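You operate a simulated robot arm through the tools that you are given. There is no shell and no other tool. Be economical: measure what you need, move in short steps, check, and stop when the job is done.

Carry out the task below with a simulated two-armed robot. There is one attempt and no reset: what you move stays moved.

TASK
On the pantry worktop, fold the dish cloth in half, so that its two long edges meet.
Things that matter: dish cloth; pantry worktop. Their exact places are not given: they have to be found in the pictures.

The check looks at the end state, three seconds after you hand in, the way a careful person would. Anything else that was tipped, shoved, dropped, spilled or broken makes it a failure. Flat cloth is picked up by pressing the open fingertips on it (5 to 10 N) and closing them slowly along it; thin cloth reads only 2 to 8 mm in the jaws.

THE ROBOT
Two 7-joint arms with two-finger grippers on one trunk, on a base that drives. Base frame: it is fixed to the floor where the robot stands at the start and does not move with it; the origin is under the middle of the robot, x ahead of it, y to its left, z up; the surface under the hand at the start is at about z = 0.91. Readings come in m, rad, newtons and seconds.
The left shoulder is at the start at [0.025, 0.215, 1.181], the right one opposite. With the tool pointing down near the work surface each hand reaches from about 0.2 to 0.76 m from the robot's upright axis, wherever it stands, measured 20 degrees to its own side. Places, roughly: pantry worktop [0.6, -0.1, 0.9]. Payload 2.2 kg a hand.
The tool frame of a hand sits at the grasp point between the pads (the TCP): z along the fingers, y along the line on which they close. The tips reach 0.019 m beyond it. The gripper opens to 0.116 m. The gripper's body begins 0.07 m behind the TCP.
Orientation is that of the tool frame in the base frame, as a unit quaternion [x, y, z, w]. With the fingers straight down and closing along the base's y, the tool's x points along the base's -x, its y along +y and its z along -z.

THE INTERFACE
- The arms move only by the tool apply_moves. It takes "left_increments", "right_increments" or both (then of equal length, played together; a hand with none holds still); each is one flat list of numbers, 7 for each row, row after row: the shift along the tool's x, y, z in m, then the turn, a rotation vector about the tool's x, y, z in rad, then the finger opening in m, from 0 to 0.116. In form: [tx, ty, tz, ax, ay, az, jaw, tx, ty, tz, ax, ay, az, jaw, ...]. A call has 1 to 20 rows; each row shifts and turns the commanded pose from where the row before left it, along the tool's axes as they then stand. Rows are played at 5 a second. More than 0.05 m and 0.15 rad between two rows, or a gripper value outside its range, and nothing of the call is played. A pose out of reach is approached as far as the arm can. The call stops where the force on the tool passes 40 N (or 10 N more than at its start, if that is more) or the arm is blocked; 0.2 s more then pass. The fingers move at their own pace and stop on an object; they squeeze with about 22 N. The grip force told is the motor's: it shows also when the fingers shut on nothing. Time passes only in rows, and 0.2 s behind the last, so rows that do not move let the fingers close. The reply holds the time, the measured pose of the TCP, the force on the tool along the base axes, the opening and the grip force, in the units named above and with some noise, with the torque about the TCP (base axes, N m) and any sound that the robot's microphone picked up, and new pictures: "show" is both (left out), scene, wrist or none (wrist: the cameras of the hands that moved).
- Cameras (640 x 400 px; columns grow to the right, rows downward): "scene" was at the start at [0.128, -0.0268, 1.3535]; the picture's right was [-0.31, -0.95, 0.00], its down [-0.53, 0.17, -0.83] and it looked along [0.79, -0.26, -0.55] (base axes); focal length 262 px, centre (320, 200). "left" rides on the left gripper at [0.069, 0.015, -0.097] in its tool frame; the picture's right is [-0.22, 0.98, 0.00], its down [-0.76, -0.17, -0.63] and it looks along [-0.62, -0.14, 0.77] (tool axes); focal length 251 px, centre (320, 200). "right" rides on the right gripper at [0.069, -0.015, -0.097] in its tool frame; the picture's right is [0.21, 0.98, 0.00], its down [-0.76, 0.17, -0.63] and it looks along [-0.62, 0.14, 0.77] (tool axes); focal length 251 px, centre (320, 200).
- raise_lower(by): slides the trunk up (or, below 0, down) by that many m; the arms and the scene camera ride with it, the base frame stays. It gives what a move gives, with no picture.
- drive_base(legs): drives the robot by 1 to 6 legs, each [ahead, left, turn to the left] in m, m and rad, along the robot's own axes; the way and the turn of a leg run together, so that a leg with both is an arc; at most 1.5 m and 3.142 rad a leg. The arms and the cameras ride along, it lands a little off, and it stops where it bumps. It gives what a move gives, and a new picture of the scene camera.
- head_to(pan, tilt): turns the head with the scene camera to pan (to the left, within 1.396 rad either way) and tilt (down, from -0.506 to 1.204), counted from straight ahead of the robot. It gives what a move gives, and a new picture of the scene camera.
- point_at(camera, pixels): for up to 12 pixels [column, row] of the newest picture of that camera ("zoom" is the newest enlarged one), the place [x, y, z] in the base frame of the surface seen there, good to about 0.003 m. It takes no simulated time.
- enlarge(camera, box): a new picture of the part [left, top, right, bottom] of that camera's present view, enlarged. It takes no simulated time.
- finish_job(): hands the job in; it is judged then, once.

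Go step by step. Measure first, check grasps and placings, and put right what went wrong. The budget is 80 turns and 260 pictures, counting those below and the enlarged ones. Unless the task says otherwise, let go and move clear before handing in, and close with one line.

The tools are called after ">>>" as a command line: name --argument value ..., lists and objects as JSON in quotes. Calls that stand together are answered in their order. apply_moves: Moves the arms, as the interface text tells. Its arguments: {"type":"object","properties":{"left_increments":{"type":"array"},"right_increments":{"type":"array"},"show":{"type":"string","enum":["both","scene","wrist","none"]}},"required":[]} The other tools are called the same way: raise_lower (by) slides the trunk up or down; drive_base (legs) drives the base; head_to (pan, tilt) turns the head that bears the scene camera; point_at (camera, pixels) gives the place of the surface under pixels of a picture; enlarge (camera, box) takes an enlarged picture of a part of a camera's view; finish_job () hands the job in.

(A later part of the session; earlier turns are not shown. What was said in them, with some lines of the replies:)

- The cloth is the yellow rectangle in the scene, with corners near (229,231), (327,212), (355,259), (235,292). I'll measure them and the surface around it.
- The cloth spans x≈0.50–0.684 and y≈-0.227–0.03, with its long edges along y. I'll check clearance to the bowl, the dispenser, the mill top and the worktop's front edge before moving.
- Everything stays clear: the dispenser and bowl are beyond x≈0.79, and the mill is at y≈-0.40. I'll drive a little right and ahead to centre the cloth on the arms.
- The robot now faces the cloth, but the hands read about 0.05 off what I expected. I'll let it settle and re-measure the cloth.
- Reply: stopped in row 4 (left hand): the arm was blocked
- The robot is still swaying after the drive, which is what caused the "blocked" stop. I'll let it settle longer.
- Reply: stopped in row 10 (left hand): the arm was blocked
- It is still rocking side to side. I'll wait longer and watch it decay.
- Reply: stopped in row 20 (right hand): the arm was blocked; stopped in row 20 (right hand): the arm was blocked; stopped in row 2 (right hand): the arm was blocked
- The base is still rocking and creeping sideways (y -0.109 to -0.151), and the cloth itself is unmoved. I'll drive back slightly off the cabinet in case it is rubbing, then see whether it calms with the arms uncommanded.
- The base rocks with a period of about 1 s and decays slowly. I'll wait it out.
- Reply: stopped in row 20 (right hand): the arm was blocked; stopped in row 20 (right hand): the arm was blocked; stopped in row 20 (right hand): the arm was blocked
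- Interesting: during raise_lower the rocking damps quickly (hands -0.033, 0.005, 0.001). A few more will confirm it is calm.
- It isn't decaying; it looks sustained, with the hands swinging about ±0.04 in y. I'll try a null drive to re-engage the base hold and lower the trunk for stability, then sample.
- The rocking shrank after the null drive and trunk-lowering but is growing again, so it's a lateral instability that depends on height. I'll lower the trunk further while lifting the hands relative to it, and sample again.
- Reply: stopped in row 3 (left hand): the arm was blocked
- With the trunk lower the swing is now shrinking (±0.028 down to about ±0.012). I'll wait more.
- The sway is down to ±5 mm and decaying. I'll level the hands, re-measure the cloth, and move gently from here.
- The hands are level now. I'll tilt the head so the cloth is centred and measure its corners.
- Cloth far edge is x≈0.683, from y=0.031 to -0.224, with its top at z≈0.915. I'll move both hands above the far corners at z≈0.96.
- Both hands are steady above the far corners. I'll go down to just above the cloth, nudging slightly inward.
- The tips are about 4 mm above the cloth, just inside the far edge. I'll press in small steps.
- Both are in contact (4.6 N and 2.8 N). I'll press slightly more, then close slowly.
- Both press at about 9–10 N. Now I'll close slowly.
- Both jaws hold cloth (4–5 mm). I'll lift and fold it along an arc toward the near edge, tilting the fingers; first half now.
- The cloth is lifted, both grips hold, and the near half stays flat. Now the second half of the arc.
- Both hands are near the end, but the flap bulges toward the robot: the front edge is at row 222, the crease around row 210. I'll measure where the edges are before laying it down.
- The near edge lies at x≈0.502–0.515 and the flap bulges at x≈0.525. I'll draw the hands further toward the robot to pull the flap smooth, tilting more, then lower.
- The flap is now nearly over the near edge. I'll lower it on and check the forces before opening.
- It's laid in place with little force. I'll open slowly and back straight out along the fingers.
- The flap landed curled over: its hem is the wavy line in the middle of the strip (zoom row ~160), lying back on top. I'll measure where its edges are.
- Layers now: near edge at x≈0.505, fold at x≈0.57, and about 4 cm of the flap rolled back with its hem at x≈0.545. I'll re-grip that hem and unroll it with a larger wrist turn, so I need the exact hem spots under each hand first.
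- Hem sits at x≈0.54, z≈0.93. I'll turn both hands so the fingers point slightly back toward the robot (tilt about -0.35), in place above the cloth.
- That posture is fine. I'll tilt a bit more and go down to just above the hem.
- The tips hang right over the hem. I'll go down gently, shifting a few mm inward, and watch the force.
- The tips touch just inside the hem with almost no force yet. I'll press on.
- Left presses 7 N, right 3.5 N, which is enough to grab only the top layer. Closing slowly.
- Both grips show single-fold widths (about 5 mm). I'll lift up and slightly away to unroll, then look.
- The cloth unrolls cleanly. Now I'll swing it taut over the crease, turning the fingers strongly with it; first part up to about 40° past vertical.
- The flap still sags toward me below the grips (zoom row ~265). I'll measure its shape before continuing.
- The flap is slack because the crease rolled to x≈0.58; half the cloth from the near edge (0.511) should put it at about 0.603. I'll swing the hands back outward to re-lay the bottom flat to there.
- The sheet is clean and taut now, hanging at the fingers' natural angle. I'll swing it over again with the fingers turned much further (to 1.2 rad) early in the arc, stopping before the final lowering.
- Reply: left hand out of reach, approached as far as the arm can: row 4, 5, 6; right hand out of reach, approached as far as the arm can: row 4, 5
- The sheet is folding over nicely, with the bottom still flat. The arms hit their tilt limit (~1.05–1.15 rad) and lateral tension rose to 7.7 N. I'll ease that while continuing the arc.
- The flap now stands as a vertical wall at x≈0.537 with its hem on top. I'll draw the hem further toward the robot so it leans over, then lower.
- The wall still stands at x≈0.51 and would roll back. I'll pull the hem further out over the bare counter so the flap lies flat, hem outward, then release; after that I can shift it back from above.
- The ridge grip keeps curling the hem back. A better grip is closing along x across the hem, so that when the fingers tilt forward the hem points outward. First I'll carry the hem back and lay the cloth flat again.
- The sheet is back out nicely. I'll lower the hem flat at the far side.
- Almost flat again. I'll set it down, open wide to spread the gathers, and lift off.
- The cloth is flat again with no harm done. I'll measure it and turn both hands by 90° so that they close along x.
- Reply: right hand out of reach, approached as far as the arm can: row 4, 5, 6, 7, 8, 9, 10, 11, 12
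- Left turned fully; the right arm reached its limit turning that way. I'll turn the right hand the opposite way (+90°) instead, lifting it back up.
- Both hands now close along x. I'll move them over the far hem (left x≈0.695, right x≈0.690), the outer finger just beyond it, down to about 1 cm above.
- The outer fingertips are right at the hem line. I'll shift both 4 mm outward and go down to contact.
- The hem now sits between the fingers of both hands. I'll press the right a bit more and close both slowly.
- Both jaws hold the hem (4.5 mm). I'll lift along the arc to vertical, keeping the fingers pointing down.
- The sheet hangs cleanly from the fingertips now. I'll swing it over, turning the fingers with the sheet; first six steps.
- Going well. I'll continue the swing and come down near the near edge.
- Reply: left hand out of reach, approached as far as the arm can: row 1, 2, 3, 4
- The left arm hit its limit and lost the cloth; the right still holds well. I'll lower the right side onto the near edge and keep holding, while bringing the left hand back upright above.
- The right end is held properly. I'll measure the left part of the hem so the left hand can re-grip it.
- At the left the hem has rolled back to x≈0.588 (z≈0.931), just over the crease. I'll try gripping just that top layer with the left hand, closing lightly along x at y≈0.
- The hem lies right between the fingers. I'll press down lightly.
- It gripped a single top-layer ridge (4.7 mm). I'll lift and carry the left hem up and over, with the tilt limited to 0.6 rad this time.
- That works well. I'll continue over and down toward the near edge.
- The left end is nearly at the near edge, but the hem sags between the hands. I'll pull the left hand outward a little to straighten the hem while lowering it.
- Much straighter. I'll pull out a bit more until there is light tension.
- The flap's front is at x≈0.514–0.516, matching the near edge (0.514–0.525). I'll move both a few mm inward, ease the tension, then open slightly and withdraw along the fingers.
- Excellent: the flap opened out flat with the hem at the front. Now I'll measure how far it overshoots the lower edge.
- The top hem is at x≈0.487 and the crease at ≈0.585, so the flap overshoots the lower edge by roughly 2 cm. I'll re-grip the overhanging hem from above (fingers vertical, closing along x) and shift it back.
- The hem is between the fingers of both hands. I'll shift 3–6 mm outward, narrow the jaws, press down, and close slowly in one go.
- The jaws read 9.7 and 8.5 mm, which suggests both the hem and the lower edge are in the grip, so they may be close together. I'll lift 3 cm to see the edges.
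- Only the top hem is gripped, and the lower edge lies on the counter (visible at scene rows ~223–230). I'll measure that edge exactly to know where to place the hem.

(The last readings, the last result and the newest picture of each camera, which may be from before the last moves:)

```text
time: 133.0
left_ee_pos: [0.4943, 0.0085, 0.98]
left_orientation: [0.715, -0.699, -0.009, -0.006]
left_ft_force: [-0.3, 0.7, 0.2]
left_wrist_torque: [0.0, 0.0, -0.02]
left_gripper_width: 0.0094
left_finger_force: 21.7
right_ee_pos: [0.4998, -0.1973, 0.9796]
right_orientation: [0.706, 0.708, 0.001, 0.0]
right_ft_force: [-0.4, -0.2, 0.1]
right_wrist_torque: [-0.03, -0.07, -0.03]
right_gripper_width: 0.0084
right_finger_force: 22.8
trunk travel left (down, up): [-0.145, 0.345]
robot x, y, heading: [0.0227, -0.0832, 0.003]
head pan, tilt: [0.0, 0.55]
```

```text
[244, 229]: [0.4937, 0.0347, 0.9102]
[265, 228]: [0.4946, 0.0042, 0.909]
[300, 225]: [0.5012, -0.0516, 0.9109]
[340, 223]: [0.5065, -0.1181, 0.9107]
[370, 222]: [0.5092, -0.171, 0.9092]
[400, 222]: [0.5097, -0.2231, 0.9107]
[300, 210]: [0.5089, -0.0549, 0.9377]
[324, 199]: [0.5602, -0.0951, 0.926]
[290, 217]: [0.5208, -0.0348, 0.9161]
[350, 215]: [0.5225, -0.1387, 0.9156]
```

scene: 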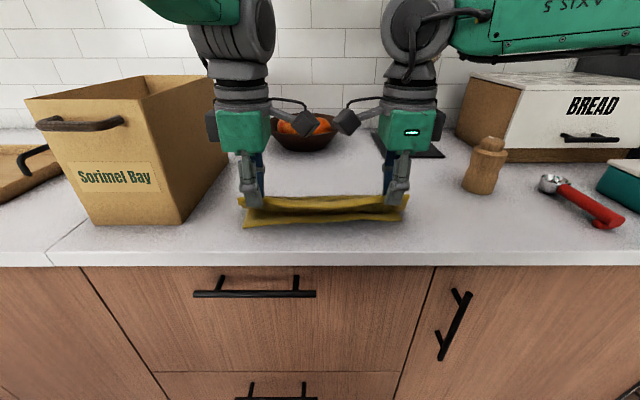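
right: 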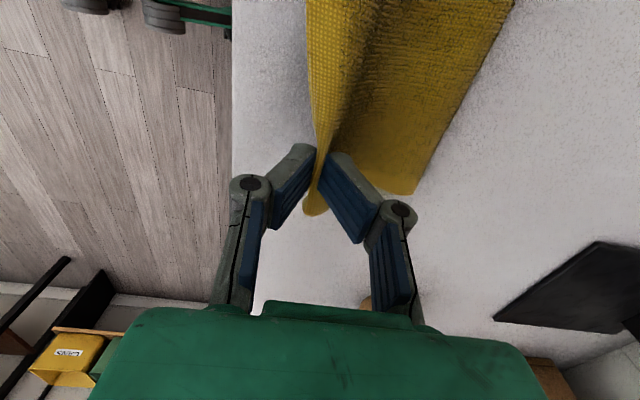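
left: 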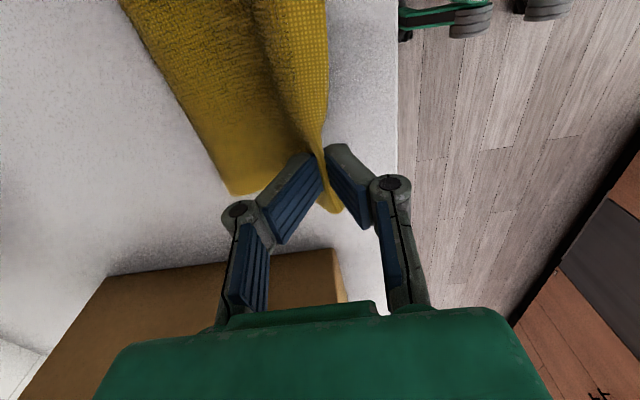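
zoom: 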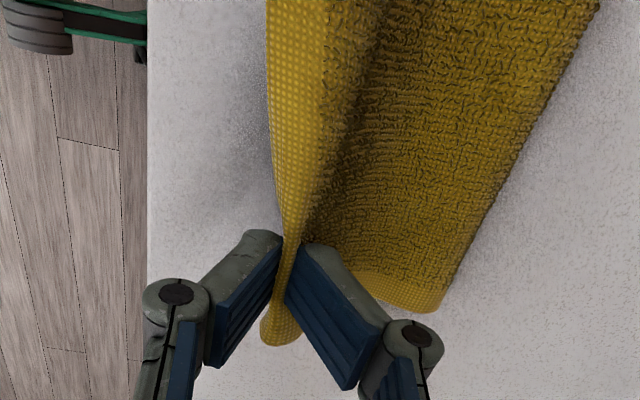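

The lower edge runs from x≈0.495 (left) to 0.510 (right), so the hem must come in about 8 mm on the left and 19 mm on the right. I'll peel the flap back a bit to relay the crease, then lay the hem down at those places.

>>> apply_moves --left_increments '[0, -0.0152, -0.005, 0, 0, 0, 0, 0, -0.0152, -0.005, 0, 0, 0, 0, 0, -0.0152, -0.005, 0, 0, 0, 0, 0, -0.0152, -0.005, 0, 0, 0, 0, 0, 0.0115, 0.004, 0, 0, 0, 0, 0, 0.0115, 0.004, 0, 0, 0, 0, 0, 0.0095, 0.011, 0, 0, 0, 0, 0, 0.0095, 0.011, 0, 0, 0, 0, 0, 0.005, 0.012, 0, 0, 0, 0, 0, 0.005, 0.012, 0, 0, 0, 0, 0, 0, 0.009, 0, 0, 0, 0, 0, 0, 0, 0, 0, 0, 0]' --right_increments '[0, 0.0175, -0.005, 0, 0, 0, 0, 0, 0.0175, -0.005, 0, 0, 0, 0, 0, 0.0175, -0.005, 0, 0, 0, 0, 0, 0.0175, -0.005, 0, 0, 0, 0, 0, -0.0115, 0.004, 0, 0, 0, 0, 0, -0.0115, 0.004, 0, 0, 0, 0, 0, -0.0095, 0.011, 0, 0, 0, 0, 0, -0.0095, 0.011, 0, 0, 0, 0, 0, -0.005, 0.012, 0, 0, 0, 0, 0, -0.005, 0.012, 0, 0, 0, 0, 0, 0, 0.009, 0, 0, 0, 0, 0, 0, 0, 0, 0, 0, 0]' --show "scene"

>>> enlarge --camera "scene" --box '[230, 130, 430, 250]'

>>> point_at --camera "zoom" --pixels '[[300, 200], [300, 230], [300, 260], [300, 280], [300, 295], [300, 310], [200, 300], [420, 295]]'

```text
time: 135.6
left_ee_pos: [0.5047, 0.0138, 0.9449]
left_orientation: [0.719, -0.695, 0.004, 0.003]
left_ft_force: [0.5, -0.9, -0.8]
left_wrist_torque: [-0.02, -0.04, -0.01]
left_gripper_width: 0.0096
left_finger_force: 21.6
right_ee_pos: [0.5168, -0.1946, 0.9374]
right_orientation: [0.707, 0.707, 0.001, -0.001]
right_ft_force: [0.5, 0.5, 0.0]
right_wrist_torque: [-0.01, -0.05, -0.04]
right_gripper_width: 0.0088
right_finger_force: 22.4
trunk travel left (down, up): [-0.145, 0.345]
robot x, y, heading: [0.022, -0.0851, -0.0]
head pan, tilt: [0.0, 0.55]
```

scene: 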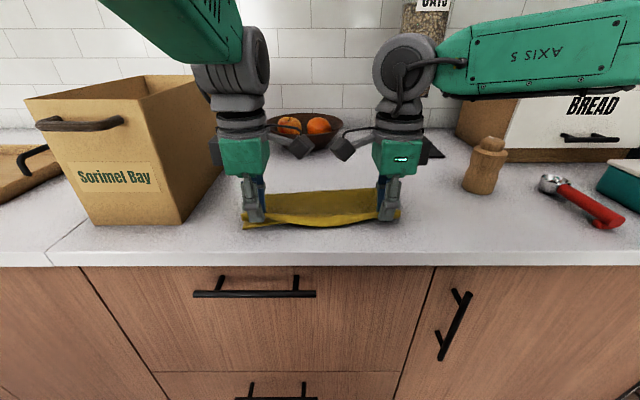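

```text
3.20 times, centred on (330, 190) of scene
```

zoom: 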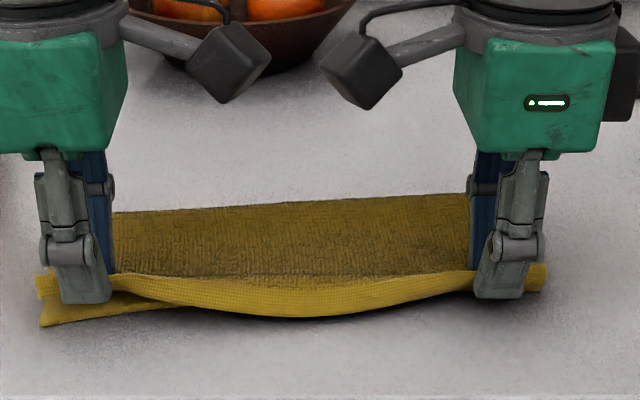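

```text
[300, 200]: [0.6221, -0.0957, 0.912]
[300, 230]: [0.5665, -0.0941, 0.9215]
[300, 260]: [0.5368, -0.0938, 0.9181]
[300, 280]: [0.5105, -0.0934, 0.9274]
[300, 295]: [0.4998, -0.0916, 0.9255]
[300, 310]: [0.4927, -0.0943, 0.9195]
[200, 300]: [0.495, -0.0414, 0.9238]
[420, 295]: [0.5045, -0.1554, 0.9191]
```

The hem is now close to the lower edge. I'll stretch it slightly sideways to straighten the middle, lower the left side, then open and lift off.

>>> apply_moves --left_increments '[-0.003, 0, 0.003, 0, 0, 0, 0, -0.003, 0, 0.003, 0, 0, 0, 0, 0, 0, 0.003, 0, 0, 0, 0, 0, 0, 0, 0, 0, 0, 0.012, 0, 0, 0, 0, 0, 0, 0.018, 0, 0, 0, 0, 0, 0, 0.026, 0, 0, 0, 0, 0, 0, 0.03, 0, 0, -0.015, 0, 0, 0, 0.03, 0, 0, -0.03, 0, 0, 0, 0.03, 0, 0, -0.03, 0, 0, 0, 0.03, 0, 0, -0.03, 0, 0, 0, 0.03]' --right_increments '[-0.003, 0, 0.001, 0, 0, 0, 0, -0.003, 0, 0.001, 0, 0, 0, 0, 0, 0, 0.001, 0, 0, 0, 0, 0, 0, 0, 0, 0, 0, 0.012, 0, 0, 0, 0, 0, 0, 0.018, 0, 0, 0, 0, 0, 0, 0.026, 0, 0, 0, 0, 0, 0, 0.03, 0, 0, -0.015, 0, 0, 0, 0.03, 0, 0, -0.03, 0, 0, 0, 0.03, 0, 0, -0.03, 0, 0, 0, 0.03, 0, 0, -0.03, 0, 0, 0, 0.03]' --show "scene"

>>> enlarge --camera "scene" --box '[230, 140, 430, 260]'

>>> point_at --camera "zoom" --pixels '[[60, 175], [300, 175], [300, 200], [300, 250], [45, 285], [150, 285], [250, 285], [350, 285], [450, 280], [545, 270]]'

```text
time: 138.0
left_ee_pos: [0.5007, 0.0143, 1.0385]
left_orientation: [0.716, -0.698, -0.005, -0.003]
left_ft_force: [0.4, -0.8, 0.7]
left_wrist_torque: [0.0, 0.0, 0.0]
left_gripper_width: 0.03
left_finger_force: 0.1
right_ee_pos: [0.5193, -0.2012, 1.0383]
right_orientation: [0.705, 0.709, 0.0, -0.001]
right_ft_force: [0.0, -0.1, -0.2]
right_wrist_torque: [0.02, 0.01, -0.01]
right_gripper_width: 0.0301
right_finger_force: 0.1
trunk travel left (down, up): [-0.145, 0.345]
robot x, y, heading: [0.0219, -0.0842, -0.004]
head pan, tilt: [0.0, 0.55]
```

scene: 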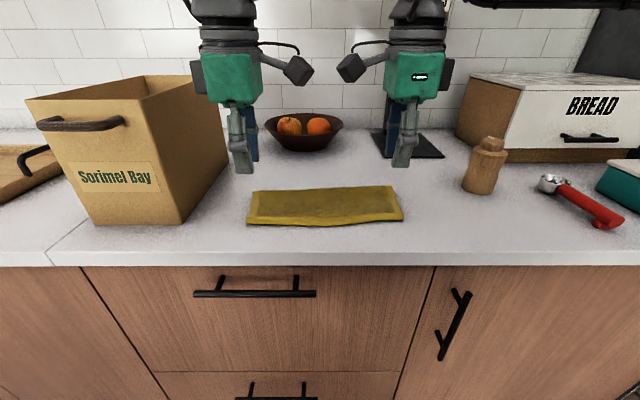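

```text
3.20 times, centred on (330, 200) of scene
```

zoom: 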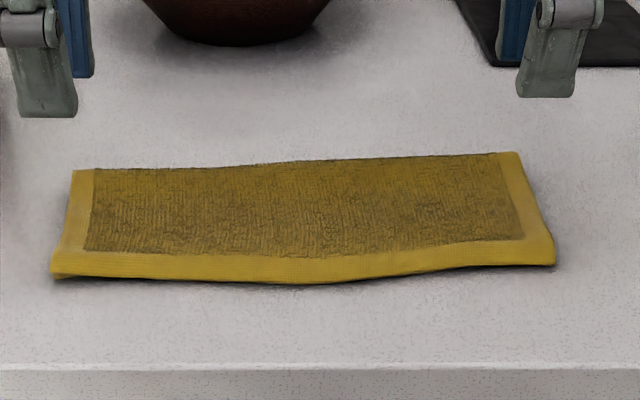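

```text
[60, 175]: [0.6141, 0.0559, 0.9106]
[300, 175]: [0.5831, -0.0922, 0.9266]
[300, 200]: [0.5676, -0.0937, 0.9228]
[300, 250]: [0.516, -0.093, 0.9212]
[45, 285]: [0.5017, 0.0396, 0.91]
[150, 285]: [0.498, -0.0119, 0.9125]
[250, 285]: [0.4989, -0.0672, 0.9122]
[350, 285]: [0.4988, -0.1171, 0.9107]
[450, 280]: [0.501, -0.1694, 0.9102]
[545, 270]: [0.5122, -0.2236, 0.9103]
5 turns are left
```

The cloth lies neatly folded in half, with its top hem along the lower edge (x≈0.498–0.512). Both hands are open and about 10 cm clear, and nothing else has moved, so I'm handing in.

>>> finish_job

```text
The job is handed in.
```

The dish cloth is folded in half on the pantry worktop, and its two long edges look to meet to within about 1 cm. Both grippers are open and clear of it, and nothing else was moved.
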